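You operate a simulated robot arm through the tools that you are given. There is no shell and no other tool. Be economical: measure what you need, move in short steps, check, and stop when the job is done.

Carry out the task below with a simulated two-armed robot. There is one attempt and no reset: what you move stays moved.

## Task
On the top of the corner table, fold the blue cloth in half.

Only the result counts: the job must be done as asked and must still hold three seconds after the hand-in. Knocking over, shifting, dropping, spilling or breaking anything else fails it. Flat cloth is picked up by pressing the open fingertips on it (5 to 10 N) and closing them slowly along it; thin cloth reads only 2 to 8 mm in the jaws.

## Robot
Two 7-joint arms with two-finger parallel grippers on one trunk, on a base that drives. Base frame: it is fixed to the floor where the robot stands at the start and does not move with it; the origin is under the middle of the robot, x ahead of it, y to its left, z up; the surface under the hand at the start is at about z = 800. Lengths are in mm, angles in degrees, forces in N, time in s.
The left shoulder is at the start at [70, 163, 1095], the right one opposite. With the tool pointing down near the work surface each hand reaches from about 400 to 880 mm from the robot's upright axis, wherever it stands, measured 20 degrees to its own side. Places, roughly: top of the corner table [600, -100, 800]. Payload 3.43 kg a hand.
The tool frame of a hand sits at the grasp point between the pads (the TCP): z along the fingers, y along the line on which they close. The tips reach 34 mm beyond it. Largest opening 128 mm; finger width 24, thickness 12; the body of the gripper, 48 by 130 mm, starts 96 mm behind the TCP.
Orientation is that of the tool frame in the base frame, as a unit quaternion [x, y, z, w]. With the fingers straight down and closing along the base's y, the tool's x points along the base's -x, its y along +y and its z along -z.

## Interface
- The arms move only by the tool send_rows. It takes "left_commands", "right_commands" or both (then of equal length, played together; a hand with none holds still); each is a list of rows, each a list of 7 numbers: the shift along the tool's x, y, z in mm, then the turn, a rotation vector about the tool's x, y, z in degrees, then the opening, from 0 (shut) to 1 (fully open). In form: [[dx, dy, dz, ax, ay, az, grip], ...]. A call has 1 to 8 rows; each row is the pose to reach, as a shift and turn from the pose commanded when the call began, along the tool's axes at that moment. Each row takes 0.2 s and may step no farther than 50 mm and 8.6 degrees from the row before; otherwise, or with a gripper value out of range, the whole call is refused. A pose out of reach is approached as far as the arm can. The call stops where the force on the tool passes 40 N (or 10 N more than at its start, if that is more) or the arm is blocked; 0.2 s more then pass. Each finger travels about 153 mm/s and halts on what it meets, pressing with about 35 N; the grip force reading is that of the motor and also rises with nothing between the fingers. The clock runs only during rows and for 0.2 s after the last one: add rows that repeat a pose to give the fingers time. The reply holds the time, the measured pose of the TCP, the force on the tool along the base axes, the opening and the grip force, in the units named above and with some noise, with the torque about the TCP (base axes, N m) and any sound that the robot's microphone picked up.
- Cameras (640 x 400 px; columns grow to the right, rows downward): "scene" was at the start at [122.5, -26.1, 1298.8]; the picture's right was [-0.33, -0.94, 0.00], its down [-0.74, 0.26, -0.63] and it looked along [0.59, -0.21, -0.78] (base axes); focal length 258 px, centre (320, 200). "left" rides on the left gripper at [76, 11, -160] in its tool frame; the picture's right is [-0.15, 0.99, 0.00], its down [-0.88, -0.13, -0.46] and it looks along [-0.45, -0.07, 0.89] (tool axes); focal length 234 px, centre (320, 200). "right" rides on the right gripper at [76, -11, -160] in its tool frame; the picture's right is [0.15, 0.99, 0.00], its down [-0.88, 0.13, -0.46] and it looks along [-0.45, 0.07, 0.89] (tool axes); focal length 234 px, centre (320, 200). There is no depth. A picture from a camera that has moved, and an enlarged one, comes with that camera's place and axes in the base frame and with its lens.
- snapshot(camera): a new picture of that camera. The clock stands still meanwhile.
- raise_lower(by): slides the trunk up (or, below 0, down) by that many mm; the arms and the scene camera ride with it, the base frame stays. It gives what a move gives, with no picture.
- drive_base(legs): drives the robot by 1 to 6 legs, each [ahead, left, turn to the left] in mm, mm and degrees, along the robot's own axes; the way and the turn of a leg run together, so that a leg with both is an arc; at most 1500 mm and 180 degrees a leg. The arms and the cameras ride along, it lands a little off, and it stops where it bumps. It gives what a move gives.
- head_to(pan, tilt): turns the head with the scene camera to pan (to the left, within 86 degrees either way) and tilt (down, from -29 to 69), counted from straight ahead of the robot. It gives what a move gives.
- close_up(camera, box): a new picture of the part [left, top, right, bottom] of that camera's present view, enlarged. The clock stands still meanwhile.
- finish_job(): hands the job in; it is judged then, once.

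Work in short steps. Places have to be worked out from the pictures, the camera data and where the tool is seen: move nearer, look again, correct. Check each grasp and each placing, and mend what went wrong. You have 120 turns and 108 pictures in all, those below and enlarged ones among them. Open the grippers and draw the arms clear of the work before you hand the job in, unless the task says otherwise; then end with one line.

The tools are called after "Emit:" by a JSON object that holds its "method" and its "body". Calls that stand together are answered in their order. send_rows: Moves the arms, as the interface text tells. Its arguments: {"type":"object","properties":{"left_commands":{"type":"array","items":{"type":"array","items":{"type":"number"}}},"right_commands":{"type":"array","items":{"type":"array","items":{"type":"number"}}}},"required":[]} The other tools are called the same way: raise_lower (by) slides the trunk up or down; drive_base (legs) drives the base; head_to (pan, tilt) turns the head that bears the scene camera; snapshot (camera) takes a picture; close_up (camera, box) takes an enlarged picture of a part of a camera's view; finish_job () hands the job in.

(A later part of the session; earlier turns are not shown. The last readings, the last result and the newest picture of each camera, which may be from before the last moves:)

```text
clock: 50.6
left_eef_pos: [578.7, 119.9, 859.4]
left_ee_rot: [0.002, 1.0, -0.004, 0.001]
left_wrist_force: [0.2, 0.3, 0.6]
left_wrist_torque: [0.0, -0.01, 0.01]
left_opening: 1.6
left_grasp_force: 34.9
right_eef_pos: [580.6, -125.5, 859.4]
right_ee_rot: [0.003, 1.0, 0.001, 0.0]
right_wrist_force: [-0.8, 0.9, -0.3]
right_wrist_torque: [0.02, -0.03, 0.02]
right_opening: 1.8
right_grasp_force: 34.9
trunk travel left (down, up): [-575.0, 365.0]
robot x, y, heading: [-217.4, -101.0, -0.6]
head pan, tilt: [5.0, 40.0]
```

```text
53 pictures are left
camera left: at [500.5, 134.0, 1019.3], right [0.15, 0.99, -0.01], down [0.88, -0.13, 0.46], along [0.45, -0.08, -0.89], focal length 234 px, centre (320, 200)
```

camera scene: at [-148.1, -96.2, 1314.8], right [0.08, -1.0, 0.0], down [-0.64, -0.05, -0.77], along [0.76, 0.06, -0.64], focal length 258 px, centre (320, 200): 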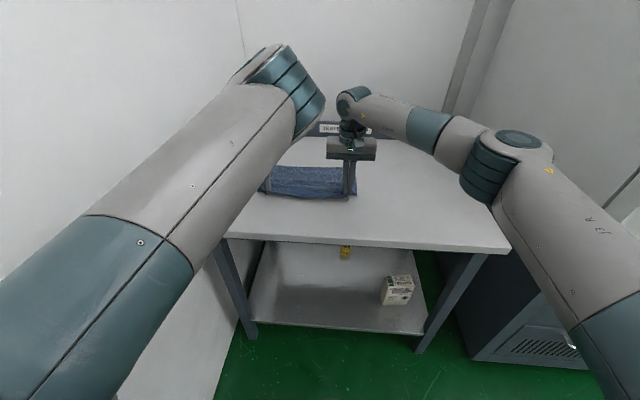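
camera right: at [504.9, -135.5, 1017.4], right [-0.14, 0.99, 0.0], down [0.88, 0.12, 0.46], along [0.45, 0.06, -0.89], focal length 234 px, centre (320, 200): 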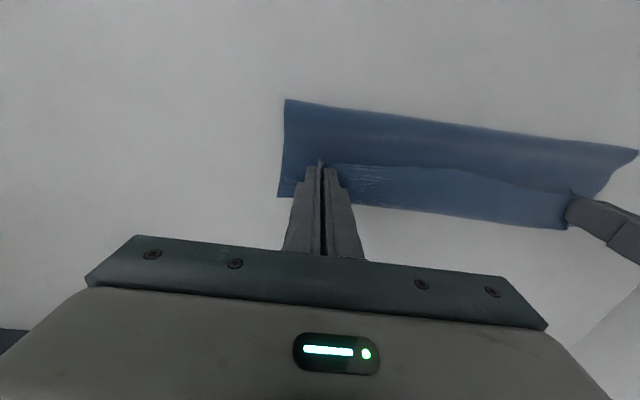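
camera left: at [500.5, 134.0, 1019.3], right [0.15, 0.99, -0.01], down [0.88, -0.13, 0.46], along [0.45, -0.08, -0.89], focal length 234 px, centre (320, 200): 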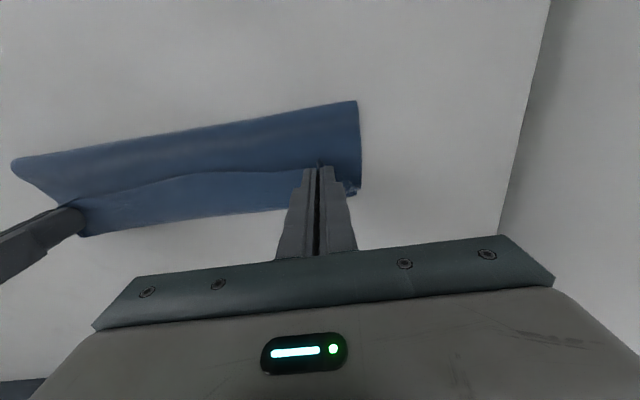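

Now I understand the remaining error: the pinched 24 mm strip keeps pointing backward, which leaves a folded-back hem and a fold that is off-centre. I retreat to flat, release, and regrasp with only ~7 mm of overlap at the edge; the diagonal technique itself works.

Emit:
{"method": "send_rows", "body": {"left_commands": [[0, 0, -18, 0, 0, 0, 0], [0, 0, -35, 0, 0, 0, 0]], "right_commands": [[0, 0, -18, 0, 0, 0, 0], [0, 0, -35, 0, 0, 0, 0]]}}

Emit:
{"method": "drive_base", "body": {"legs": [[-95, 0, 0]]}}

Emit:
{"method": "send_rows", "body": {"left_commands": [[0, 0, 15, 0, 0, 0, 0], [0, 0, 30, 0, 0, 0, 0]], "right_commands": [[0, 0, 15, 0, 0, 0, 0], [0, 0, 30, 0, 0, 0, 0]]}}

Emit:
{"method": "drive_base", "body": {"legs": [[-90, 0, 0]]}}

Emit:
{"method": "send_rows", "body": {"left_commands": [[0, 0, 10, 0, 0, 0, 0], [0, 0, 20, 0, 0, 0, 0]], "right_commands": [[0, 0, 10, 0, 0, 0, 0], [0, 0, 20, 0, 0, 0, 0]]}}

Emit:
{"method": "snapshot", "body": {"camera": "right"}}

Emit:
{"method": "close_up", "body": {"camera": "scene", "box": [180, 60, 420, 260]}}

```text
clock: 51.2
left_eef_pos: [577.2, 120.5, 891.7]
left_ee_rot: [0.003, 1.0, -0.003, 0.001]
left_wrist_force: [1.0, 0.3, 0.1]
left_wrist_torque: [-0.01, 0.03, -0.04]
left_opening: 1.7
left_grasp_force: 35.2
right_eef_pos: [583.2, -123.8, 892.4]
right_ee_rot: [0.004, 1.0, 0.001, 0.0]
right_wrist_force: [-0.2, 0.8, -0.3]
right_wrist_torque: [0.02, 0.02, 0.02]
right_opening: 1.6
right_grasp_force: 34.6
trunk travel left (down, up): [-575.0, 365.0]
robot x, y, heading: [-212.9, -101.9, -0.6]
head pan, tilt: [5.0, 40.0]
```

```text
clock: 52.4
left_eef_pos: [483.4, 121.9, 893.0]
left_ee_rot: [0.003, 1.0, -0.003, 0.002]
left_wrist_force: [-0.1, 0.3, 0.5]
left_wrist_torque: [0.01, -0.01, 0.02]
left_opening: 1.4
left_grasp_force: 35.2
right_eef_pos: [489.0, -120.4, 892.5]
right_ee_rot: [0.002, 1.0, 0.0, 0.002]
right_wrist_force: [0.1, -0.3, 0.7]
right_wrist_torque: [-0.02, 0.0, -0.03]
right_opening: 1.6
right_grasp_force: 35.1
trunk travel left (down, up): [-575.0, 365.0]
robot x, y, heading: [-311.7, -102.0, -0.4]
head pan, tilt: [5.0, 40.0]
```

```text
clock: 53.0
left_eef_pos: [485.3, 121.8, 863.2]
left_ee_rot: [0.003, 1.0, -0.003, 0.002]
left_wrist_force: [0.6, 0.1, 0.0]
left_wrist_torque: [0.01, 0.01, -0.03]
left_opening: 1.9
left_grasp_force: 34.7
right_eef_pos: [489.5, -120.6, 861.7]
right_ee_rot: [0.003, 1.0, 0.002, 0.001]
right_wrist_force: [-0.6, -0.6, -0.2]
right_wrist_torque: [-0.03, -0.05, -0.02]
right_opening: 1.8
right_grasp_force: 35.3
trunk travel left (down, up): [-575.0, 365.0]
robot x, y, heading: [-312.3, -101.8, -0.5]
head pan, tilt: [5.0, 40.0]
```

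```text
clock: 54.1
left_eef_pos: [395.5, 121.9, 862.4]
left_ee_rot: [0.003, 1.0, -0.003, 0.002]
left_wrist_force: [-0.1, -1.0, 0.3]
left_wrist_torque: [-0.04, -0.03, 0.0]
left_opening: 2.0
left_grasp_force: 35.0
right_eef_pos: [399.5, -119.7, 863.4]
right_ee_rot: [0.002, 1.0, 0.0, 0.0]
right_wrist_force: [-0.2, 0.1, 0.7]
right_wrist_torque: [0.0, -0.03, 0.0]
right_opening: 1.7
right_grasp_force: 34.7
trunk travel left (down, up): [-575.0, 365.0]
robot x, y, heading: [-395.9, -101.9, -0.4]
head pan, tilt: [5.0, 40.0]
```

```text
clock: 54.7
left_eef_pos: [395.1, 121.5, 843.8]
left_ee_rot: [0.003, 1.0, -0.004, 0.001]
left_wrist_force: [0.1, -0.3, 0.8]
left_wrist_torque: [0.0, -0.03, -0.01]
left_opening: 1.6
left_grasp_force: 35.0
right_eef_pos: [400.0, -121.9, 842.8]
right_ee_rot: [0.003, 1.0, 0.0, 0.0]
right_wrist_force: [-0.5, -0.4, -0.3]
right_wrist_torque: [-0.06, 0.03, 0.01]
right_opening: 1.7
right_grasp_force: 35.5
trunk travel left (down, up): [-575.0, 365.0]
robot x, y, heading: [-399.5, -97.5, -0.2]
head pan, tilt: [5.0, 40.0]
```

```text
52 pictures are left
camera right: at [323.2, -132.8, 1001.5], right [-0.14, 0.99, 0.0], down [0.88, 0.12, 0.46], along [0.45, 0.06, -0.89], focal length 234 px, centre (320, 200)
```

right: 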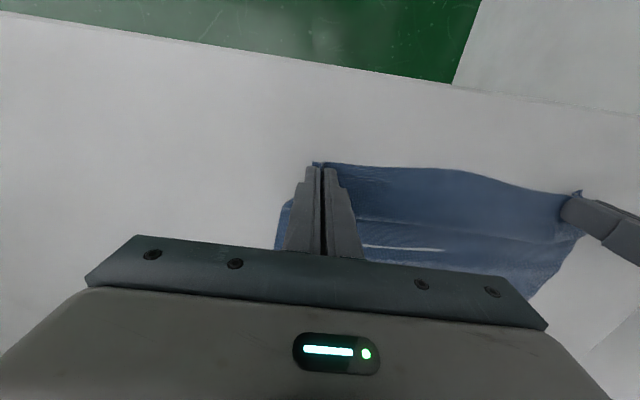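

```text
2.00 times, centred on (300, 160) of scene
camera zoom: at [-263.6, -95.8, 1314.9], right [0.08, -1.0, 0.0], down [-0.64, -0.05, -0.77], along [0.76, 0.06, -0.64], focal length 516 px, centre (360, 280)
```

zoom: 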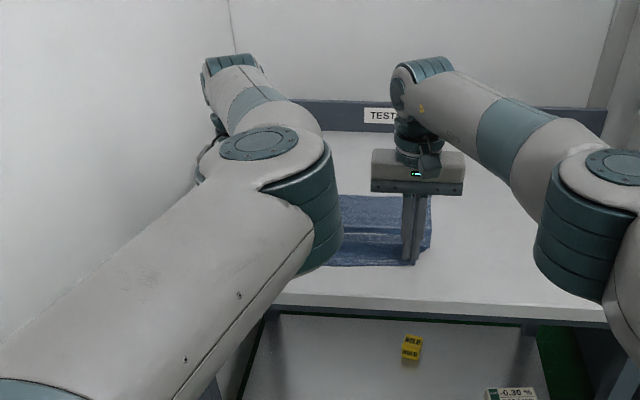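

There's still a ripple across the sheet and some slack both ways. I spread the hands a few mm and pull back 18 mm more, then look.

Emit:
{"method": "send_rows", "body": {"left_commands": [[9, 2, 0, 0, 0, 0, 0], [18, 4, 0, 0, 0, 0, 0], [18, 4, 0, 0, 0, 0, 0]], "right_commands": [[9, -2, 0, 0, 0, 0, 0], [22, -4, 0, 0, 0, 0, 0], [22, -4, 0, 0, 0, 0, 0]]}}

Emit:
{"method": "snapshot", "body": {"camera": "right"}}

Emit:
{"method": "snapshot", "body": {"camera": "left"}}

```text
clock: 55.5
left_eef_pos: [376.6, 124.5, 842.0]
left_ee_rot: [0.003, 1.0, -0.004, 0.002]
left_wrist_force: [-0.4, -2.7, 0.6]
left_wrist_torque: [-0.12, 0.01, -0.02]
left_opening: 1.7
left_grasp_force: 34.9
right_eef_pos: [377.8, -125.1, 841.0]
right_ee_rot: [0.003, 1.0, 0.001, 0.0]
right_wrist_force: [-0.1, 3.4, -0.6]
right_wrist_torque: [0.09, 0.03, 0.03]
right_opening: 1.7
right_grasp_force: 35.6
trunk travel left (down, up): [-575.0, 365.0]
robot x, y, heading: [-402.0, -101.3, -0.2]
head pan, tilt: [5.0, 40.0]
```

```text
50 pictures are left
camera right: at [300.8, -136.2, 999.4], right [-0.14, 0.99, 0.0], down [0.88, 0.12, 0.46], along [0.45, 0.07, -0.89], focal length 234 px, centre (320, 200)
```

right: 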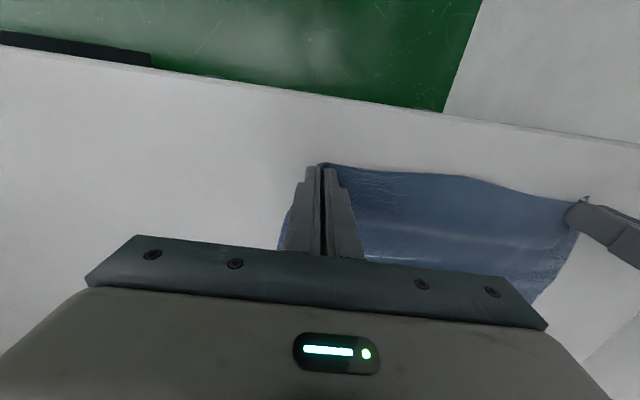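

```text
49 pictures are left
camera left: at [300.2, 137.8, 1001.3], right [0.15, 0.99, -0.01], down [0.88, -0.13, 0.46], along [0.45, -0.08, -0.89], focal length 234 px, centre (320, 200)
```

left: 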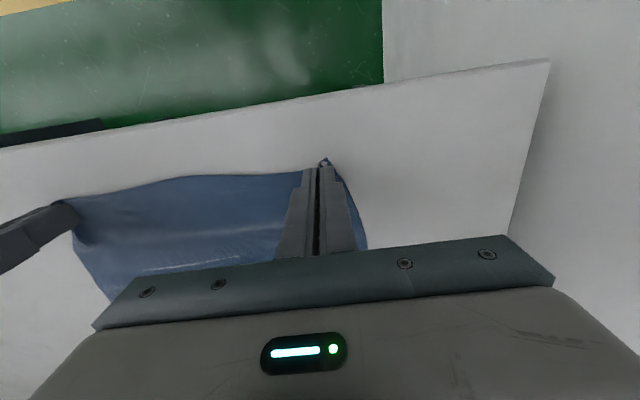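

The cloth lies flat and taut again. I lower the tips to the table and open the jaws to spread the gathered corners, then lift away.

Emit:
{"method": "send_rows", "body": {"left_commands": [[0, 0, 6, 0, 0, 0, 0], [0, 0, 6, 0, 0, 0, 0.12], [0, 0, 6, 0, 0, 0, 0.27], [0, 0, 6, 0, 0, 0, 0.27], [0, 0, -15, 0, 0, 0, 0.27], [0, 0, -55, 0, 0, 0, 0.27]], "right_commands": [[0, 0, 5, 0, 0, 0, 0], [0, 0, 5, 0, 0, 0, 0.12], [0, 0, 5, 0, 0, 0, 0.27], [0, 0, 5, 0, 0, 0, 0.27], [0, 0, -15, 0, 0, 0, 0.27], [0, 0, -55, 0, 0, 0, 0.27]]}}

Emit:
{"method": "snapshot", "body": {"camera": "right"}}

Emit:
{"method": "snapshot", "body": {"camera": "left"}}

Emit:
{"method": "snapshot", "body": {"camera": "scene"}}

```text
clock: 56.9
left_eef_pos: [377.0, 122.3, 897.0]
left_ee_rot: [0.003, 1.0, -0.003, 0.002]
left_wrist_force: [0.5, 0.0, 0.6]
left_wrist_torque: [-0.03, -0.02, 0.0]
left_opening: 34.6
left_grasp_force: 0.1
right_eef_pos: [374.8, -125.9, 897.5]
right_ee_rot: [0.003, 1.0, 0.0, 0.0]
right_wrist_force: [-0.6, 0.9, 0.6]
right_wrist_torque: [-0.02, -0.07, 0.0]
right_opening: 34.5
right_grasp_force: 0.0
trunk travel left (down, up): [-575.0, 365.0]
robot x, y, heading: [-397.7, -99.3, -0.2]
head pan, tilt: [5.0, 40.0]
```

```text
48 pictures are left
camera right: at [299.3, -135.2, 1055.7], right [-0.14, 0.99, 0.0], down [0.88, 0.12, 0.46], along [0.45, 0.06, -0.89], focal length 234 px, centre (320, 200)
```

right: 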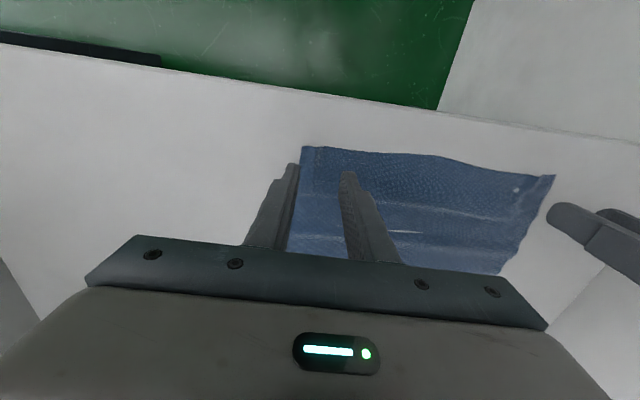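

```text
47 pictures are left
camera left: at [300.7, 136.6, 1056.8], right [0.15, 0.99, -0.01], down [0.88, -0.13, 0.46], along [0.45, -0.08, -0.89], focal length 234 px, centre (320, 200)
```

left: 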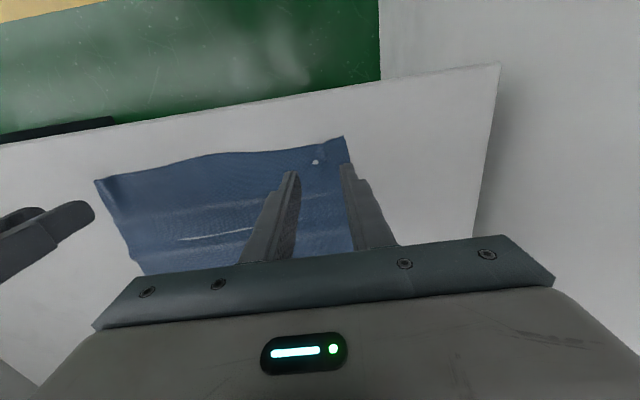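

```text
46 pictures are left
camera scene: at [-265.0, -95.8, 1314.8], right [0.08, -1.0, 0.0], down [-0.64, -0.05, -0.77], along [0.76, 0.06, -0.64], focal length 258 px, centre (320, 200)
```

scene: 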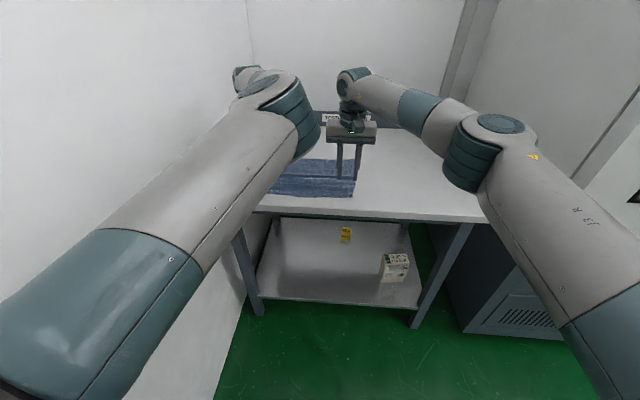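

Released; the cloth is flat with slight ripples, with near corners at D≈(358,149) and C≈(366,-146). I drive forward 50 mm so the arms have room for the forward stroke, then place the jaws (22 mm opening) with only about 8 mm overlap on the edge.

Emit:
{"method": "drive_base", "body": {"legs": [[50, 0, 0]]}}

Emit:
{"method": "send_rows", "body": {"left_commands": [[35, 0, 0, 0, 0, 0, 0.18], [73, 0, 20, 0, 0, 0, 0.18], [73, 0, 48, 0, 0, 0, 0.18]], "right_commands": [[30, 3, 0, 0, 0, 0, 0.18], [63, 5, 20, 0, 0, 0, 0.18], [63, 5, 48, 0, 0, 0, 0.18]]}}

Emit:
{"method": "snapshot", "body": {"camera": "right"}}

Emit:
{"method": "snapshot", "body": {"camera": "left"}}

```text
clock: 57.8
left_eef_pos: [429.4, 123.9, 896.0]
left_ee_rot: [0.002, 1.0, -0.004, 0.001]
left_wrist_force: [0.0, 0.0, -0.9]
left_wrist_torque: [0.02, 0.04, -0.01]
left_opening: 35.0
left_grasp_force: 0.0
right_eef_pos: [427.1, -123.6, 896.7]
right_ee_rot: [0.003, 1.0, 0.0, 0.0]
right_wrist_force: [0.4, 0.6, -0.1]
right_wrist_torque: [0.02, 0.01, -0.02]
right_opening: 34.6
right_grasp_force: 0.1
trunk travel left (down, up): [-575.0, 365.0]
robot x, y, heading: [-348.3, -102.9, -0.2]
head pan, tilt: [5.0, 40.0]
```

```text
clock: 58.6
left_eef_pos: [356.1, 124.9, 849.3]
left_ee_rot: [0.002, 1.0, -0.003, 0.0]
left_wrist_force: [0.1, 0.6, -0.4]
left_wrist_torque: [-0.01, 0.0, -0.01]
left_opening: 23.2
left_grasp_force: 0.1
right_eef_pos: [363.5, -119.1, 844.9]
right_ee_rot: [0.002, 1.0, 0.002, -0.001]
right_wrist_force: [1.2, 0.5, -0.3]
right_wrist_torque: [-0.03, 0.04, 0.02]
right_opening: 23.1
right_grasp_force: 0.1
trunk travel left (down, up): [-575.0, 365.0]
robot x, y, heading: [-345.0, -95.5, -0.3]
head pan, tilt: [5.0, 40.0]
```

```text
45 pictures are left
camera right: at [287.8, -130.0, 1003.4], right [-0.14, 0.99, 0.0], down [0.88, 0.13, 0.45], along [0.45, 0.07, -0.89], focal length 234 px, centre (320, 200)
```

right: 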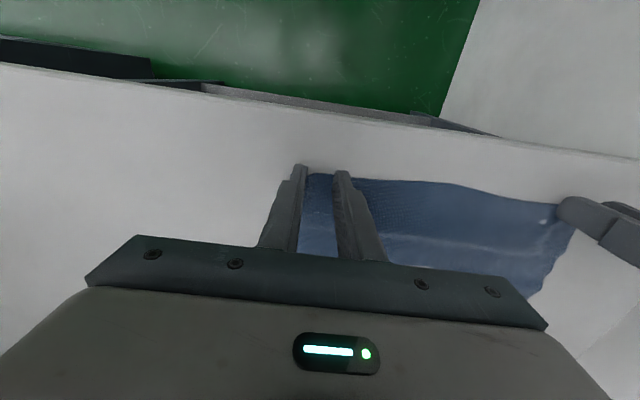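

```text
44 pictures are left
camera left: at [280.5, 137.0, 1009.0], right [0.15, 0.99, -0.01], down [0.88, -0.13, 0.46], along [0.45, -0.08, -0.89], focal length 234 px, centre (320, 200)
```

left: 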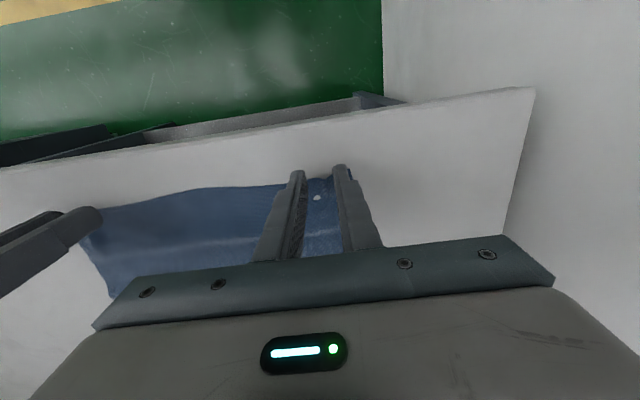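

The overlap looks right at about 9–10 mm. I lower to gentle contact, with the left hand shifted 3 mm inward.

Emit:
{"method": "send_rows", "body": {"left_commands": [[0, -3, 7, 0, 0, 0, 0.18], [0, -3, 12, 0, 0, 0, 0.18], [0, -3, 15, 0, 0, 0, 0.18], [0, -3, 15, 0, 0, 0, 0.18]], "right_commands": [[0, 0, 5, 0, 0, 0, 0.18], [0, 0, 9, 0, 0, 0, 0.18], [0, 0, 11, 0, 0, 0, 0.18], [0, 0, 11, 0, 0, 0, 0.18]]}}

```text
clock: 59.6
left_eef_pos: [355.7, 121.7, 835.9]
left_ee_rot: [0.001, 1.0, -0.004, 0.003]
left_wrist_force: [0.3, -2.1, 6.7]
left_wrist_torque: [0.06, -0.09, -0.04]
left_opening: 22.7
left_grasp_force: 0.2
right_eef_pos: [364.5, -119.0, 837.9]
right_ee_rot: [0.002, 1.0, 0.001, 0.001]
right_wrist_force: [-0.2, -0.1, 0.1]
right_wrist_torque: [-0.02, 0.02, 0.01]
right_opening: 23.0
right_grasp_force: 0.0
trunk travel left (down, up): [-575.0, 365.0]
robot x, y, heading: [-347.7, -101.6, -0.5]
head pan, tilt: [5.0, 40.0]
```

The left hand presses with 6.7 N, which is good; the right is not yet touching. I lower the right about 3.5 mm and read again.

Emit:
{"method": "send_rows", "body": {"right_commands": [[0, 0, 2, 0, 0, 0, 0.18], [0, 0, 3.5, 0, 0, 0, 0.18], [0, 0, 3.5, 0, 0, 0, 0.18]]}}

```text
clock: 60.4
left_eef_pos: [355.5, 121.2, 835.9]
left_ee_rot: [0.002, 1.0, -0.003, 0.002]
left_wrist_force: [1.7, -0.9, 6.8]
left_wrist_torque: [0.11, -0.14, -0.02]
left_opening: 22.9
left_grasp_force: 0.0
right_eef_pos: [363.5, -118.3, 835.3]
right_ee_rot: [0.002, 1.0, 0.001, 0.002]
right_wrist_force: [2.5, -0.5, 13.3]
right_wrist_torque: [-0.25, -0.23, 0.08]
right_opening: 23.2
right_grasp_force: 0.1
trunk travel left (down, up): [-575.0, 365.0]
robot x, y, heading: [-347.8, -97.8, -0.5]
head pan, tilt: [5.0, 40.0]
```

Both hands are in contact, the right a little hard at 13 N, so I ease it 0.8 mm and close both slowly. Then I lift 10 mm to check the hold.

Emit:
{"method": "send_rows", "body": {"left_commands": [[0, 0, 0, 0, 0, 0, 0.14], [0, 0, 0, 0, 0, 0, 0.1], [0, 0, 0, 0, 0, 0, 0.06], [0, 0, 0, 0, 0, 0, 0.03], [0, 0, 0, 0, 0, 0, 0], [0, 0, 0, 0, 0, 0, 0], [-2, 0, -5, 0, 0, 0, 0], [-6, 0, -10, 0, 0, 0, 0]], "right_commands": [[0, 0, -0.8, 0, 0, 0, 0.14], [0, 0, -0.8, 0, 0, 0, 0.1], [0, 0, -0.8, 0, 0, 0, 0.06], [0, 0, -0.8, 0, 0, 0, 0.03], [0, 0, -0.8, 0, 0, 0, 0], [0, 0, -0.8, 0, 0, 0, 0], [-2, 0, -6, 0, 0, 0, 0], [-6, 0, -11, 0, 0, 0, 0]]}}

Emit:
{"method": "snapshot", "body": {"camera": "right"}}

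Emit:
{"method": "snapshot", "body": {"camera": "left"}}

```text
clock: 62.2
left_eef_pos: [361.1, 119.3, 843.4]
left_ee_rot: [0.002, 1.0, -0.003, 0.002]
left_wrist_force: [-0.5, -8.7, 0.3]
left_wrist_torque: [-0.3, -0.01, -0.08]
left_opening: 1.3
left_grasp_force: 34.7
right_eef_pos: [369.5, -117.7, 843.6]
right_ee_rot: [0.002, 1.0, 0.001, 0.0]
right_wrist_force: [0.6, 9.6, 0.3]
right_wrist_torque: [0.27, -0.01, 0.05]
right_opening: 1.6
right_grasp_force: 34.6
trunk travel left (down, up): [-575.0, 365.0]
robot x, y, heading: [-351.8, -105.1, -0.4]
head pan, tilt: [5.0, 40.0]
```

```text
43 pictures are left
camera right: at [293.1, -128.3, 1001.8], right [-0.14, 0.99, 0.0], down [0.88, 0.13, 0.46], along [0.45, 0.07, -0.89], focal length 234 px, centre (320, 200)
```

right: 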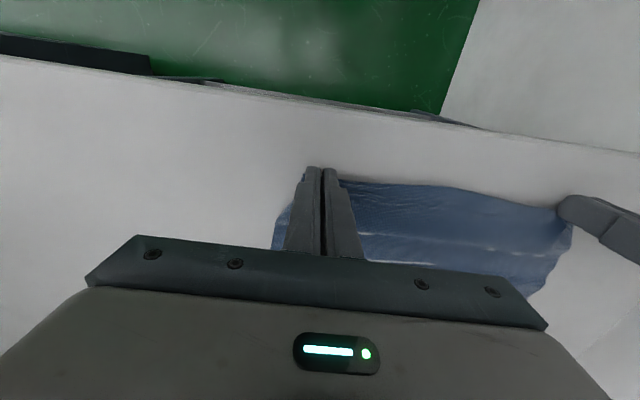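

```text
42 pictures are left
camera left: at [285.6, 133.4, 1003.5], right [0.15, 0.99, -0.01], down [0.88, -0.13, 0.46], along [0.45, -0.08, -0.89], focal length 234 px, centre (320, 200)
```

left: 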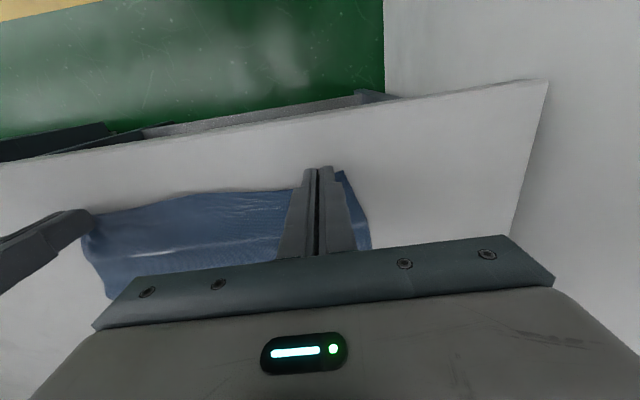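

Both corners are held with small overlap. I check where the far edge is before making the stroke.

Emit:
{"method": "close_up", "body": {"camera": "scene", "box": [240, 110, 400, 230]}}

```text
3.33 times, centred on (320, 170) of scene
camera zoom: at [-213.5, -96.0, 1314.7], right [0.08, -1.0, 0.0], down [-0.64, -0.05, -0.77], along [0.76, 0.06, -0.64], focal length 860 px, centre (320, 300)
```

zoom: 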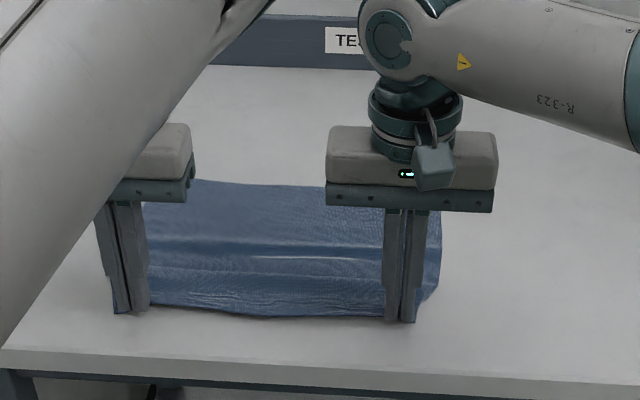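

The far edge is at x≈594, the held edge at ≈365, so the apex should be near x≈478, h≈116. I do the upward diagonal: 80 mm with the arms, then two 16 mm stairs.

Emit:
{"method": "send_rows", "body": {"left_commands": [[-16, -1, -16, 0, 0, 0, 0], [-32, -2, -32, 0, 0, 0, 0], [-48, -2, -47, 0, 0, 0, 0], [-64, -2, -62, 0, 0, 0, 0], [-80, -2, -77, 0, 0, 0, 0], [-80, -2, -77, 0, 0, 0, 0]], "right_commands": [[-16, 1, -16, 0, 0, 0, 0], [-32, 2, -32, 0, 0, 0, 0], [-48, 2, -47, 0, 0, 0, 0], [-64, 2, -62, 0, 0, 0, 0], [-80, 2, -77, 0, 0, 0, 0], [-80, 2, -77, 0, 0, 0, 0]]}}

Emit:
{"method": "drive_base", "body": {"legs": [[17, 0, 0]]}}

Emit:
{"method": "send_rows", "body": {"left_commands": [[0, 0, -8, 0, 0, 0, 0], [0, 0, -16, 0, 0, 0, 0]], "right_commands": [[0, 0, -8, 0, 0, 0, 0], [0, 0, -16, 0, 0, 0, 0]]}}

Emit:
{"method": "drive_base", "body": {"legs": [[17, 0, 0]]}}

Emit:
{"method": "send_rows", "body": {"left_commands": [[0, 0, -6, 0, 0, 0, 0], [0, 0, -12, 0, 0, 0, 0]], "right_commands": [[0, 0, -6, 0, 0, 0, 0], [0, 0, -12, 0, 0, 0, 0]]}}

Emit:
{"method": "snapshot", "body": {"camera": "right"}}

Emit:
{"method": "close_up", "body": {"camera": "scene", "box": [240, 110, 400, 230]}}

```text
clock: 63.6
left_eef_pos: [443.5, 117.5, 918.3]
left_ee_rot: [0.002, 1.0, -0.003, 0.001]
left_wrist_force: [-0.5, -9.0, -0.3]
left_wrist_torque: [-0.23, 0.02, -0.11]
left_opening: 1.5
left_grasp_force: 35.6
right_eef_pos: [449.8, -119.4, 920.1]
right_ee_rot: [0.001, 1.0, 0.001, 0.0]
right_wrist_force: [-0.1, 6.7, 0.2]
right_wrist_torque: [0.28, 0.01, 0.03]
right_opening: 1.7
right_grasp_force: 35.2
trunk travel left (down, up): [-575.0, 365.0]
robot x, y, heading: [-348.3, -105.9, -0.3]
head pan, tilt: [5.0, 40.0]
```

```text
clock: 64.4
left_eef_pos: [460.1, 118.8, 920.8]
left_ee_rot: [0.002, 1.0, -0.003, 0.003]
left_wrist_force: [-0.6, -8.6, 0.3]
left_wrist_torque: [-0.29, 0.0, -0.12]
left_opening: 1.4
left_grasp_force: 34.4
right_eef_pos: [466.1, -118.4, 923.5]
right_ee_rot: [0.003, 1.0, 0.001, 0.001]
right_wrist_force: [-1.0, 8.3, 0.7]
right_wrist_torque: [0.31, -0.03, 0.07]
right_opening: 1.5
right_grasp_force: 34.9
trunk travel left (down, up): [-575.0, 365.0]
robot x, y, heading: [-328.0, -101.5, -0.3]
head pan, tilt: [5.0, 40.0]
```

```text
clock: 65.0
left_eef_pos: [460.9, 118.9, 935.9]
left_ee_rot: [0.003, 1.0, -0.005, 0.002]
left_wrist_force: [-0.1, -6.1, 0.4]
left_wrist_torque: [-0.24, 0.01, -0.07]
left_opening: 1.2
left_grasp_force: 35.0
right_eef_pos: [466.0, -116.9, 938.1]
right_ee_rot: [0.002, 1.0, 0.0, 0.0]
right_wrist_force: [0.9, 7.4, -0.1]
right_wrist_torque: [0.23, 0.01, 0.06]
right_opening: 1.5
right_grasp_force: 34.9
trunk travel left (down, up): [-575.0, 365.0]
robot x, y, heading: [-333.2, -103.0, -0.2]
head pan, tilt: [5.0, 40.0]
```

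```text
clock: 65.8
left_eef_pos: [475.7, 118.5, 937.2]
left_ee_rot: [0.003, 1.0, -0.004, 0.002]
left_wrist_force: [-0.5, -7.9, 0.2]
left_wrist_torque: [-0.3, 0.0, -0.12]
left_opening: 1.3
left_grasp_force: 35.0
right_eef_pos: [482.8, -118.9, 939.8]
right_ee_rot: [0.001, 1.0, 0.001, 0.002]
right_wrist_force: [-1.2, 9.0, 0.8]
right_wrist_torque: [0.27, -0.03, 0.08]
right_opening: 1.6
right_grasp_force: 34.9
trunk travel left (down, up): [-575.0, 365.0]
robot x, y, heading: [-317.6, -100.1, -0.5]
head pan, tilt: [5.0, 40.0]
```

```text
clock: 66.3
left_eef_pos: [477.1, 119.4, 947.8]
left_ee_rot: [0.003, 1.0, -0.005, 0.001]
left_wrist_force: [-0.6, -6.4, -0.8]
left_wrist_torque: [-0.23, 0.02, -0.07]
left_opening: 1.2
left_grasp_force: 35.3
right_eef_pos: [483.4, -117.8, 949.7]
right_ee_rot: [0.001, 1.0, 0.001, 0.001]
right_wrist_force: [0.6, 7.3, 0.6]
right_wrist_torque: [0.2, 0.03, 0.06]
right_opening: 1.5
right_grasp_force: 35.3
trunk travel left (down, up): [-575.0, 365.0]
robot x, y, heading: [-314.9, -101.4, -0.5]
head pan, tilt: [5.0, 40.0]
```

```text
40 pictures are left
camera right: at [406.4, -129.1, 1107.8], right [-0.14, 0.99, 0.0], down [0.88, 0.13, 0.46], along [0.45, 0.07, -0.89], focal length 234 px, centre (320, 200)
```

right: 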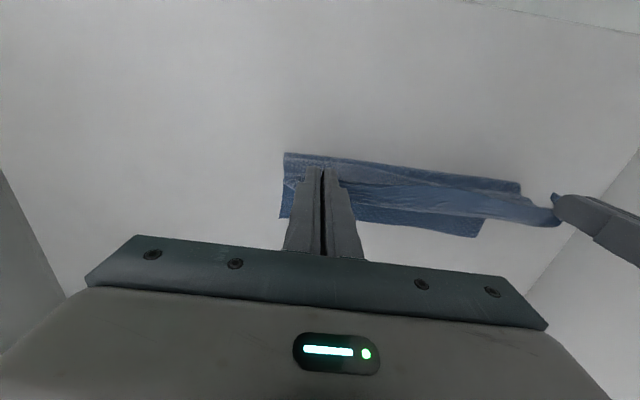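

```text
3.33 times, centred on (320, 170) of scene
camera zoom: at [-179.9, -95.8, 1314.7], right [0.08, -1.0, 0.0], down [-0.64, -0.05, -0.77], along [0.76, 0.06, -0.64], focal length 860 px, centre (320, 300)
```

zoom: 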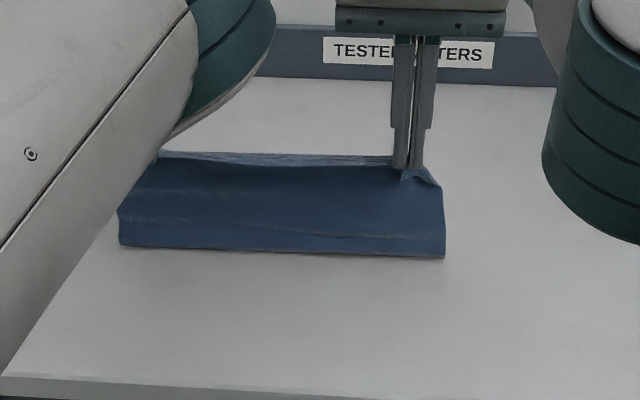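

The geometry is now clear: the cloth leaves the fingers at TCP+12 and hangs straight down to the fold, at x≈492, with the far edge at ≈591, so the fold must be at ≈470. I move back 22 mm to set it, then start the downward diagonal toward a final TCP x≈569.

Emit:
{"method": "send_rows", "body": {"left_commands": [[11, -1, 3, 0, 0, 0, 0], [22, -2, 6, 0, 0, 0, 0], [22, -2, 6, 0, 0, 0, 0], [10, -2, 18, 0, 0, 0, 0], [-2, -2, 30, 0, 0, 0, 0], [-2, -2, 38, 0, 0, 0, 0]], "right_commands": [[11, 1, 3, 0, 0, 0, 0], [22, 2, 6, 0, 0, 0, 0], [22, 2, 6, 0, 0, 0, 0], [10, 2, 18, 0, 0, 0, 0], [-2, 2, 30, 0, 0, 0, 0], [-2, 2, 38, 0, 0, 0, 0]]}}

Emit:
{"method": "drive_base", "body": {"legs": [[17, 0, 0]]}}

Emit:
{"method": "send_rows", "body": {"left_commands": [[0, 0, 8, 0, 0, 0, 0], [0, 0, 16, 0, 0, 0, 0]], "right_commands": [[0, 0, 8, 0, 0, 0, 0], [0, 0, 16, 0, 0, 0, 0]]}}

Emit:
{"method": "drive_base", "body": {"legs": [[17, 0, 0]]}}

Emit:
{"method": "snapshot", "body": {"camera": "right"}}

Emit:
{"method": "close_up", "body": {"camera": "scene", "box": [240, 110, 400, 230]}}

```text
clock: 67.8
left_eef_pos: [479.7, 115.5, 910.1]
left_ee_rot: [0.002, 1.0, -0.004, 0.002]
left_wrist_force: [-0.4, -3.9, -0.1]
left_wrist_torque: [-0.07, -0.02, -0.03]
left_opening: 1.5
left_grasp_force: 34.8
right_eef_pos: [484.9, -116.9, 912.3]
right_ee_rot: [0.002, 1.0, 0.002, 0.001]
right_wrist_force: [1.1, 1.7, 0.2]
right_wrist_torque: [0.14, 0.04, 0.08]
right_opening: 1.4
right_grasp_force: 35.7
trunk travel left (down, up): [-575.0, 365.0]
robot x, y, heading: [-315.9, -102.0, -0.1]
head pan, tilt: [5.0, 40.0]
```

```text
clock: 68.5
left_eef_pos: [495.4, 118.1, 913.3]
left_ee_rot: [0.003, 1.0, -0.003, 0.003]
left_wrist_force: [-0.4, -2.9, -0.3]
left_wrist_torque: [-0.07, 0.0, -0.04]
left_opening: 1.3
left_grasp_force: 34.3
right_eef_pos: [501.7, -117.6, 913.9]
right_ee_rot: [0.003, 1.0, 0.001, 0.002]
right_wrist_force: [0.0, 3.4, 0.4]
right_wrist_torque: [0.1, -0.04, 0.04]
right_opening: 1.5
right_grasp_force: 34.3
trunk travel left (down, up): [-575.0, 365.0]
robot x, y, heading: [-301.8, -102.7, -0.3]
head pan, tilt: [5.0, 40.0]
```

```text
clock: 69.1
left_eef_pos: [497.9, 116.5, 894.6]
left_ee_rot: [0.003, 1.0, -0.005, 0.002]
left_wrist_force: [1.0, -2.1, -0.7]
left_wrist_torque: [-0.08, -0.02, -0.01]
left_opening: 1.2
left_grasp_force: 35.1
right_eef_pos: [503.3, -116.8, 894.2]
right_ee_rot: [0.001, 1.0, 0.002, 0.0]
right_wrist_force: [-0.3, 3.1, -0.3]
right_wrist_torque: [0.08, 0.01, 0.01]
right_opening: 1.6
right_grasp_force: 35.3
trunk travel left (down, up): [-575.0, 365.0]
robot x, y, heading: [-300.5, -100.6, -0.3]
head pan, tilt: [5.0, 40.0]
```

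```text
clock: 69.9
left_eef_pos: [512.2, 117.6, 897.4]
left_ee_rot: [0.002, 1.0, -0.004, 0.002]
left_wrist_force: [0.9, -3.2, -0.4]
left_wrist_torque: [-0.1, -0.05, -0.05]
left_opening: 1.3
left_grasp_force: 34.9
right_eef_pos: [516.7, -116.2, 898.0]
right_ee_rot: [0.001, 1.0, 0.0, 0.002]
right_wrist_force: [0.3, 3.9, 0.1]
right_wrist_torque: [0.13, -0.01, 0.02]
right_opening: 1.3
right_grasp_force: 34.7
trunk travel left (down, up): [-575.0, 365.0]
robot x, y, heading: [-281.2, -99.7, -0.1]
head pan, tilt: [5.0, 40.0]
```

```text
38 pictures are left
camera right: at [440.8, -127.4, 1055.9], right [-0.14, 0.99, 0.0], down [0.88, 0.13, 0.46], along [0.45, 0.07, -0.89], focal length 234 px, centre (320, 200)
```

right: 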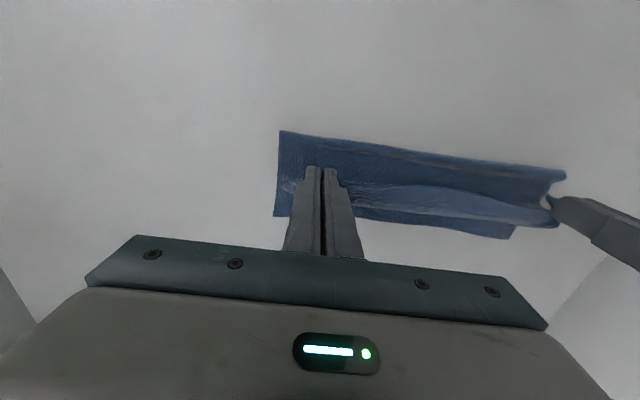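

```text
3.33 times, centred on (320, 170) of scene
camera zoom: at [-148.5, -96.4, 1315.1], right [0.08, -1.0, 0.0], down [-0.64, -0.05, -0.77], along [0.76, 0.06, -0.64], focal length 860 px, centre (320, 300)
```

zoom: 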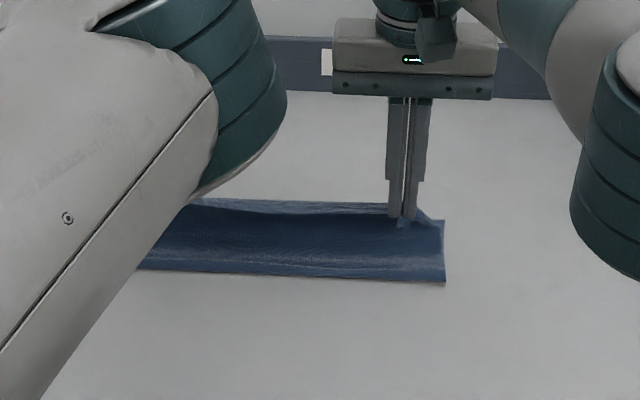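

The U-bend radius accounts for part of the discrepancy; the fold will flatten at ≈483 but should be ≈471. I step back past the apex (x≈452, h≈100) to lay more of the lower layer down, and verify.

Emit:
{"method": "send_rows", "body": {"left_commands": [[15, 0, -15, 0, 0, 0, 0], [30, 0, -30, 0, 0, 0, 0]], "right_commands": [[15, 0, -15, 0, 0, 0, 0], [30, 0, -30, 0, 0, 0, 0]]}}

Emit:
{"method": "drive_base", "body": {"legs": [[-34, 0, 0]]}}

Emit:
{"method": "snapshot", "body": {"camera": "right"}}

Emit:
{"method": "close_up", "body": {"camera": "scene", "box": [240, 110, 400, 230]}}

```text
clock: 70.5
left_eef_pos: [483.8, 119.0, 926.4]
left_ee_rot: [0.003, 1.0, -0.004, 0.003]
left_wrist_force: [-0.9, -3.9, 0.4]
left_wrist_torque: [-0.11, -0.02, -0.05]
left_opening: 1.6
left_grasp_force: 34.9
right_eef_pos: [489.9, -115.7, 927.1]
right_ee_rot: [0.001, 1.0, 0.003, 0.001]
right_wrist_force: [-0.2, 2.8, 0.4]
right_wrist_torque: [0.15, -0.04, 0.09]
right_opening: 1.6
right_grasp_force: 35.0
trunk travel left (down, up): [-575.0, 365.0]
robot x, y, heading: [-281.3, -102.8, -0.3]
head pan, tilt: [5.0, 40.0]
```

```text
clock: 71.4
left_eef_pos: [453.5, 118.6, 924.6]
left_ee_rot: [0.001, 1.0, -0.004, 0.002]
left_wrist_force: [0.8, -5.5, -0.5]
left_wrist_torque: [-0.17, -0.02, -0.04]
left_opening: 1.2
left_grasp_force: 35.0
right_eef_pos: [457.0, -115.6, 924.2]
right_ee_rot: [0.0, 1.0, 0.001, 0.001]
right_wrist_force: [-0.6, 4.1, 0.1]
right_wrist_torque: [0.17, 0.0, 0.07]
right_opening: 1.6
right_grasp_force: 35.1
trunk travel left (down, up): [-575.0, 365.0]
robot x, y, heading: [-314.7, -102.1, -0.1]
head pan, tilt: [5.0, 40.0]
```

```text
36 pictures are left
camera right: at [381.5, -127.2, 1083.0], right [-0.14, 0.99, 0.0], down [0.88, 0.13, 0.46], along [0.45, 0.07, -0.89], focal length 234 px, centre (320, 200)
```

right: 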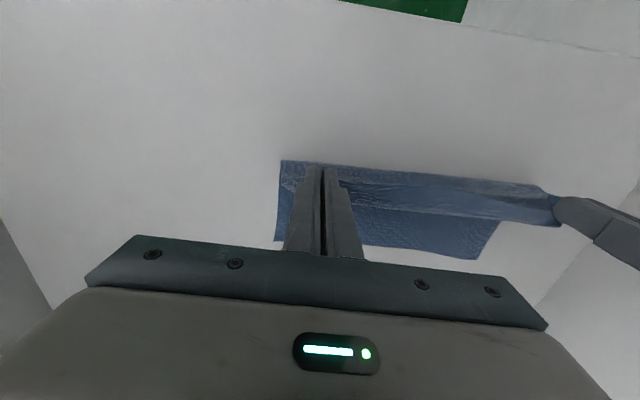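

```text
3.33 times, centred on (320, 170) of scene
camera zoom: at [-178.5, -96.1, 1314.4], right [0.08, -1.0, 0.0], down [-0.64, -0.05, -0.77], along [0.76, 0.06, -0.64], focal length 860 px, centre (320, 300)
```

zoom: 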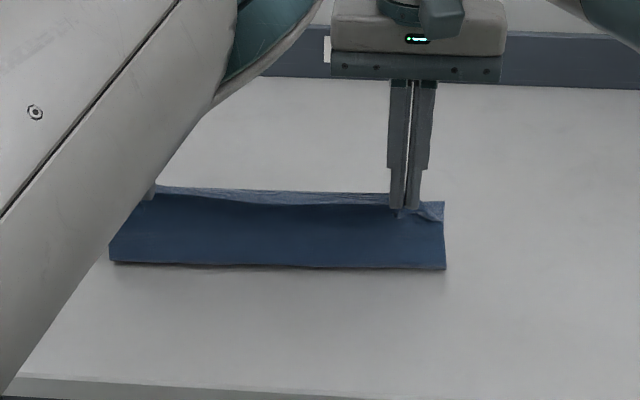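

The fold now sits at x≈470 with the far edge at 594, as wanted. I run the downward diagonal from here, lowering first each time so the cloth never gets tight.

Emit:
{"method": "send_rows", "body": {"left_commands": [[0, 0, 10, 0, 0, 0, 0], [0, 0, 18, 0, 0, 0, 0]], "right_commands": [[0, 0, 10, 0, 0, 0, 0], [0, 0, 18, 0, 0, 0, 0]]}}

Emit:
{"method": "drive_base", "body": {"legs": [[17, 0, 0]]}}

Emit:
{"method": "send_rows", "body": {"left_commands": [[0, 0, 8, 0, 0, 0, 0], [0, 0, 17, 0, 0, 0, 0]], "right_commands": [[0, 0, 8, 0, 0, 0, 0], [0, 0, 17, 0, 0, 0, 0]]}}

Emit:
{"method": "drive_base", "body": {"legs": [[17, 0, 0]]}}

Emit:
{"method": "send_rows", "body": {"left_commands": [[0, 0, 8, 0, 0, 0, 0], [0, 0, 17, 0, 0, 0, 0]], "right_commands": [[0, 0, 8, 0, 0, 0, 0], [0, 0, 17, 0, 0, 0, 0]]}}

Emit:
{"method": "drive_base", "body": {"legs": [[17, 0, 0]]}}

Emit:
{"method": "snapshot", "body": {"camera": "right"}}

Emit:
{"method": "close_up", "body": {"camera": "scene", "box": [240, 110, 400, 230]}}

```text
clock: 72.0
left_eef_pos: [451.2, 118.9, 908.1]
left_ee_rot: [0.003, 1.0, -0.005, 0.002]
left_wrist_force: [0.1, -4.9, 0.2]
left_wrist_torque: [-0.16, -0.02, -0.06]
left_opening: 1.4
left_grasp_force: 34.5
right_eef_pos: [457.7, -117.1, 908.6]
right_ee_rot: [0.001, 1.0, 0.002, 0.001]
right_wrist_force: [-1.4, 5.0, 0.9]
right_wrist_torque: [0.18, -0.02, 0.05]
right_opening: 1.5
right_grasp_force: 35.0
trunk travel left (down, up): [-575.0, 365.0]
robot x, y, heading: [-317.6, -103.0, -0.1]
head pan, tilt: [5.0, 40.0]
```

```text
clock: 72.7
left_eef_pos: [467.3, 118.3, 909.9]
left_ee_rot: [0.002, 1.0, -0.004, 0.003]
left_wrist_force: [-0.7, -5.7, -1.2]
left_wrist_torque: [-0.16, -0.03, -0.05]
left_opening: 1.3
left_grasp_force: 35.3
right_eef_pos: [473.4, -116.4, 908.2]
right_ee_rot: [0.001, 1.0, 0.002, 0.002]
right_wrist_force: [-0.9, 5.0, 0.2]
right_wrist_torque: [0.2, -0.02, 0.07]
right_opening: 1.3
right_grasp_force: 35.6
trunk travel left (down, up): [-575.0, 365.0]
robot x, y, heading: [-297.2, -99.6, 0.1]
head pan, tilt: [5.0, 40.0]
```

```text
clock: 73.3
left_eef_pos: [469.5, 119.7, 892.8]
left_ee_rot: [0.002, 1.0, -0.005, 0.002]
left_wrist_force: [0.2, -5.8, -0.2]
left_wrist_torque: [-0.17, 0.04, -0.1]
left_opening: 1.2
left_grasp_force: 35.2
right_eef_pos: [475.8, -116.8, 891.2]
right_ee_rot: [0.0, 1.0, 0.002, 0.002]
right_wrist_force: [1.0, 5.8, 0.1]
right_wrist_torque: [0.18, 0.02, 0.06]
right_opening: 1.6
right_grasp_force: 35.0
trunk travel left (down, up): [-575.0, 365.0]
robot x, y, heading: [-300.6, -102.5, 0.0]
head pan, tilt: [5.0, 40.0]
```

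```text
clock: 74.1
left_eef_pos: [483.0, 118.5, 893.5]
left_ee_rot: [0.003, 1.0, -0.004, 0.004]
left_wrist_force: [0.2, -6.6, 0.5]
left_wrist_torque: [-0.23, -0.01, -0.04]
left_opening: 1.2
left_grasp_force: 35.3
right_eef_pos: [492.4, -117.6, 892.0]
right_ee_rot: [0.001, 1.0, 0.001, 0.001]
right_wrist_force: [0.4, 7.1, 0.2]
right_wrist_torque: [0.23, -0.04, 0.03]
right_opening: 1.8
right_grasp_force: 35.1
trunk travel left (down, up): [-575.0, 365.0]
robot x, y, heading: [-281.7, -102.1, -0.3]
head pan, tilt: [5.0, 40.0]
```

```text
clock: 74.7
left_eef_pos: [488.3, 117.8, 875.7]
left_ee_rot: [0.003, 1.0, -0.004, 0.002]
left_wrist_force: [0.2, -3.9, -0.7]
left_wrist_torque: [-0.13, 0.03, -0.05]
left_opening: 1.1
left_grasp_force: 35.1
right_eef_pos: [492.8, -117.5, 873.5]
right_ee_rot: [0.0, 1.0, 0.001, 0.001]
right_wrist_force: [0.5, 3.8, -0.4]
right_wrist_torque: [0.14, -0.01, 0.06]
right_opening: 1.4
right_grasp_force: 34.8
trunk travel left (down, up): [-575.0, 365.0]
robot x, y, heading: [-281.4, -103.0, -0.4]
head pan, tilt: [5.0, 40.0]
```

```text
clock: 75.5
left_eef_pos: [502.6, 117.6, 877.3]
left_ee_rot: [0.003, 1.0, -0.005, 0.003]
left_wrist_force: [-0.3, -3.5, 0.6]
left_wrist_torque: [-0.14, 0.01, -0.03]
left_opening: 1.4
left_grasp_force: 35.2
right_eef_pos: [508.1, -117.2, 874.6]
right_ee_rot: [0.001, 1.0, 0.002, 0.002]
right_wrist_force: [0.0, 4.6, 0.6]
right_wrist_torque: [0.17, -0.04, 0.04]
right_opening: 1.6
right_grasp_force: 35.2
trunk travel left (down, up): [-575.0, 365.0]
robot x, y, heading: [-267.5, -101.0, -0.1]
head pan, tilt: [5.0, 40.0]
```

```text
34 pictures are left
camera right: at [430.2, -128.7, 1033.7], right [-0.15, 0.99, 0.0], down [0.88, 0.13, 0.46], along [0.45, 0.07, -0.89], focal length 234 px, centre (320, 200)
```

right: 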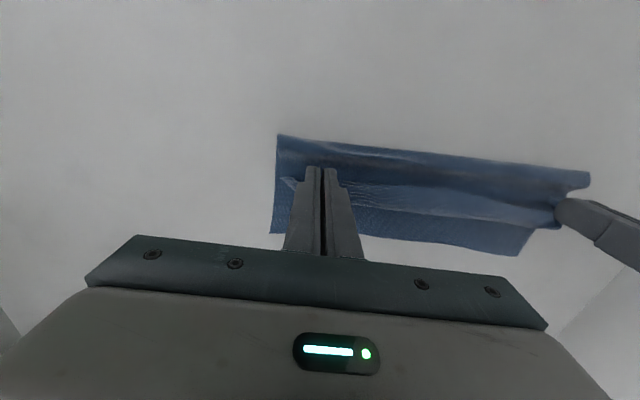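

```text
3.33 times, centred on (320, 170) of scene
camera zoom: at [-131.5, -96.5, 1315.1], right [0.08, -1.0, 0.0], down [-0.64, -0.05, -0.77], along [0.76, 0.06, -0.64], focal length 860 px, centre (320, 300)
```

zoom: 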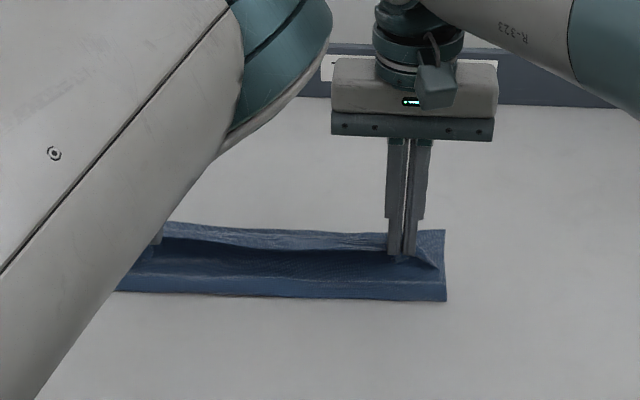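

The fold holds at ≈478. I continue forward at decreasing height to bring the held edge over the far edge.

Emit:
{"method": "send_rows", "body": {"left_commands": [[0, 0, 7, 0, 0, 0, 0], [0, 0, 14, 0, 0, 0, 0]], "right_commands": [[0, 0, 7, 0, 0, 0, 0], [0, 0, 14, 0, 0, 0, 0]]}}

Emit:
{"method": "drive_base", "body": {"legs": [[17, 0, 0]]}}

Emit:
{"method": "send_rows", "body": {"left_commands": [[0, 0, 5, 0, 0, 0, 0], [0, 0, 11, 0, 0, 0, 0]], "right_commands": [[0, 0, 5, 0, 0, 0, 0], [0, 0, 9, 0, 0, 0, 0]]}}

Emit:
{"method": "drive_base", "body": {"legs": [[22, 0, 0]]}}

Emit:
{"method": "snapshot", "body": {"camera": "right"}}

Emit:
{"method": "snapshot", "body": {"camera": "left"}}

```text
clock: 76.1
left_eef_pos: [503.0, 116.6, 861.5]
left_ee_rot: [0.002, 1.0, -0.005, 0.003]
left_wrist_force: [0.2, -2.4, -0.1]
left_wrist_torque: [-0.1, 0.02, -0.01]
left_opening: 1.3
left_grasp_force: 34.8
right_eef_pos: [508.6, -116.5, 859.8]
right_ee_rot: [0.0, 1.0, 0.002, 0.002]
right_wrist_force: [-0.4, 3.4, -0.2]
right_wrist_torque: [0.1, 0.02, 0.08]
right_opening: 1.5
right_grasp_force: 35.9
trunk travel left (down, up): [-575.0, 365.0]
robot x, y, heading: [-264.7, -101.1, -0.5]
head pan, tilt: [5.0, 40.0]
```

```text
clock: 76.9
left_eef_pos: [519.3, 115.9, 862.2]
left_ee_rot: [0.003, 1.0, -0.005, 0.003]
left_wrist_force: [0.2, -3.7, -0.4]
left_wrist_torque: [-0.11, 0.01, -0.04]
left_opening: 1.4
left_grasp_force: 35.4
right_eef_pos: [524.0, -118.2, 861.8]
right_ee_rot: [0.001, 1.0, 0.002, 0.002]
right_wrist_force: [-0.2, 3.4, 0.2]
right_wrist_torque: [0.14, -0.01, 0.01]
right_opening: 1.5
right_grasp_force: 35.3
trunk travel left (down, up): [-575.0, 365.0]
robot x, y, heading: [-248.6, -104.0, -0.2]
head pan, tilt: [5.0, 40.0]
```

```text
clock: 77.5
left_eef_pos: [521.1, 115.1, 851.5]
left_ee_rot: [0.002, 1.0, -0.004, 0.003]
left_wrist_force: [-0.7, -3.3, -0.1]
left_wrist_torque: [-0.11, -0.03, -0.04]
left_opening: 1.5
left_grasp_force: 35.5
right_eef_pos: [523.9, -115.4, 850.4]
right_ee_rot: [0.001, 1.0, 0.001, 0.0]
right_wrist_force: [-0.1, 2.3, -1.0]
right_wrist_torque: [0.06, 0.01, 0.04]
right_opening: 1.7
right_grasp_force: 35.3
trunk travel left (down, up): [-575.0, 365.0]
robot x, y, heading: [-247.9, -98.9, -0.3]
head pan, tilt: [5.0, 40.0]
```

```text
clock: 78.3
left_eef_pos: [540.7, 115.8, 853.1]
left_ee_rot: [0.003, 1.0, -0.004, 0.003]
left_wrist_force: [1.0, -2.0, 0.0]
left_wrist_torque: [-0.07, -0.02, -0.01]
left_opening: 1.5
left_grasp_force: 34.7
right_eef_pos: [544.8, -117.7, 853.4]
right_ee_rot: [0.001, 1.0, 0.002, 0.003]
right_wrist_force: [0.7, 4.4, 0.4]
right_wrist_torque: [0.12, 0.01, 0.01]
right_opening: 1.8
right_grasp_force: 35.1
trunk travel left (down, up): [-575.0, 365.0]
robot x, y, heading: [-226.4, -102.9, -0.3]
head pan, tilt: [5.0, 40.0]
```

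```text
32 pictures are left
camera right: at [467.6, -129.4, 1011.4], right [-0.15, 0.99, 0.0], down [0.88, 0.13, 0.46], along [0.46, 0.07, -0.89], focal length 234 px, centre (320, 200)
```

right: 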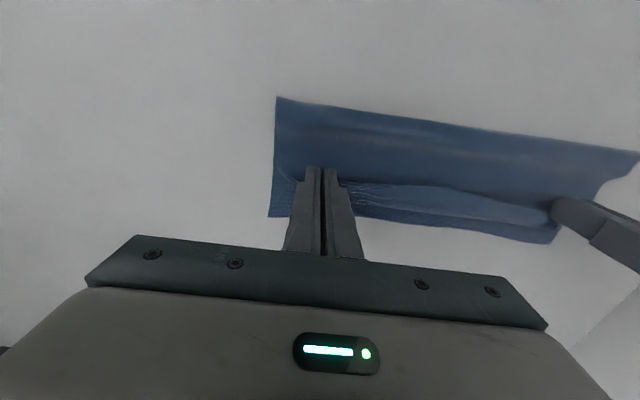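

```text
31 pictures are left
camera left: at [462.9, 129.3, 1012.1], right [0.15, 0.99, -0.01], down [0.88, -0.13, 0.46], along [0.46, -0.08, -0.89], focal length 234 px, centre (320, 200)
```

left: 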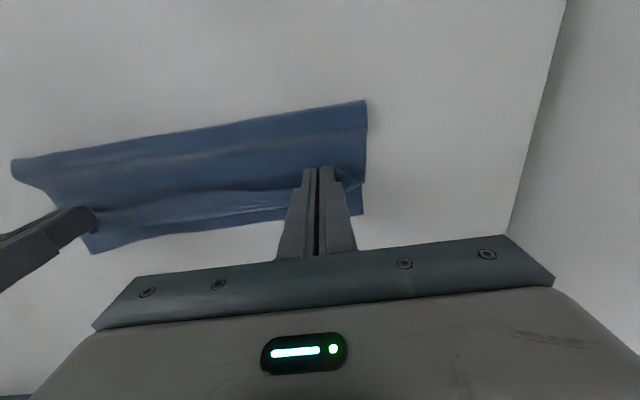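

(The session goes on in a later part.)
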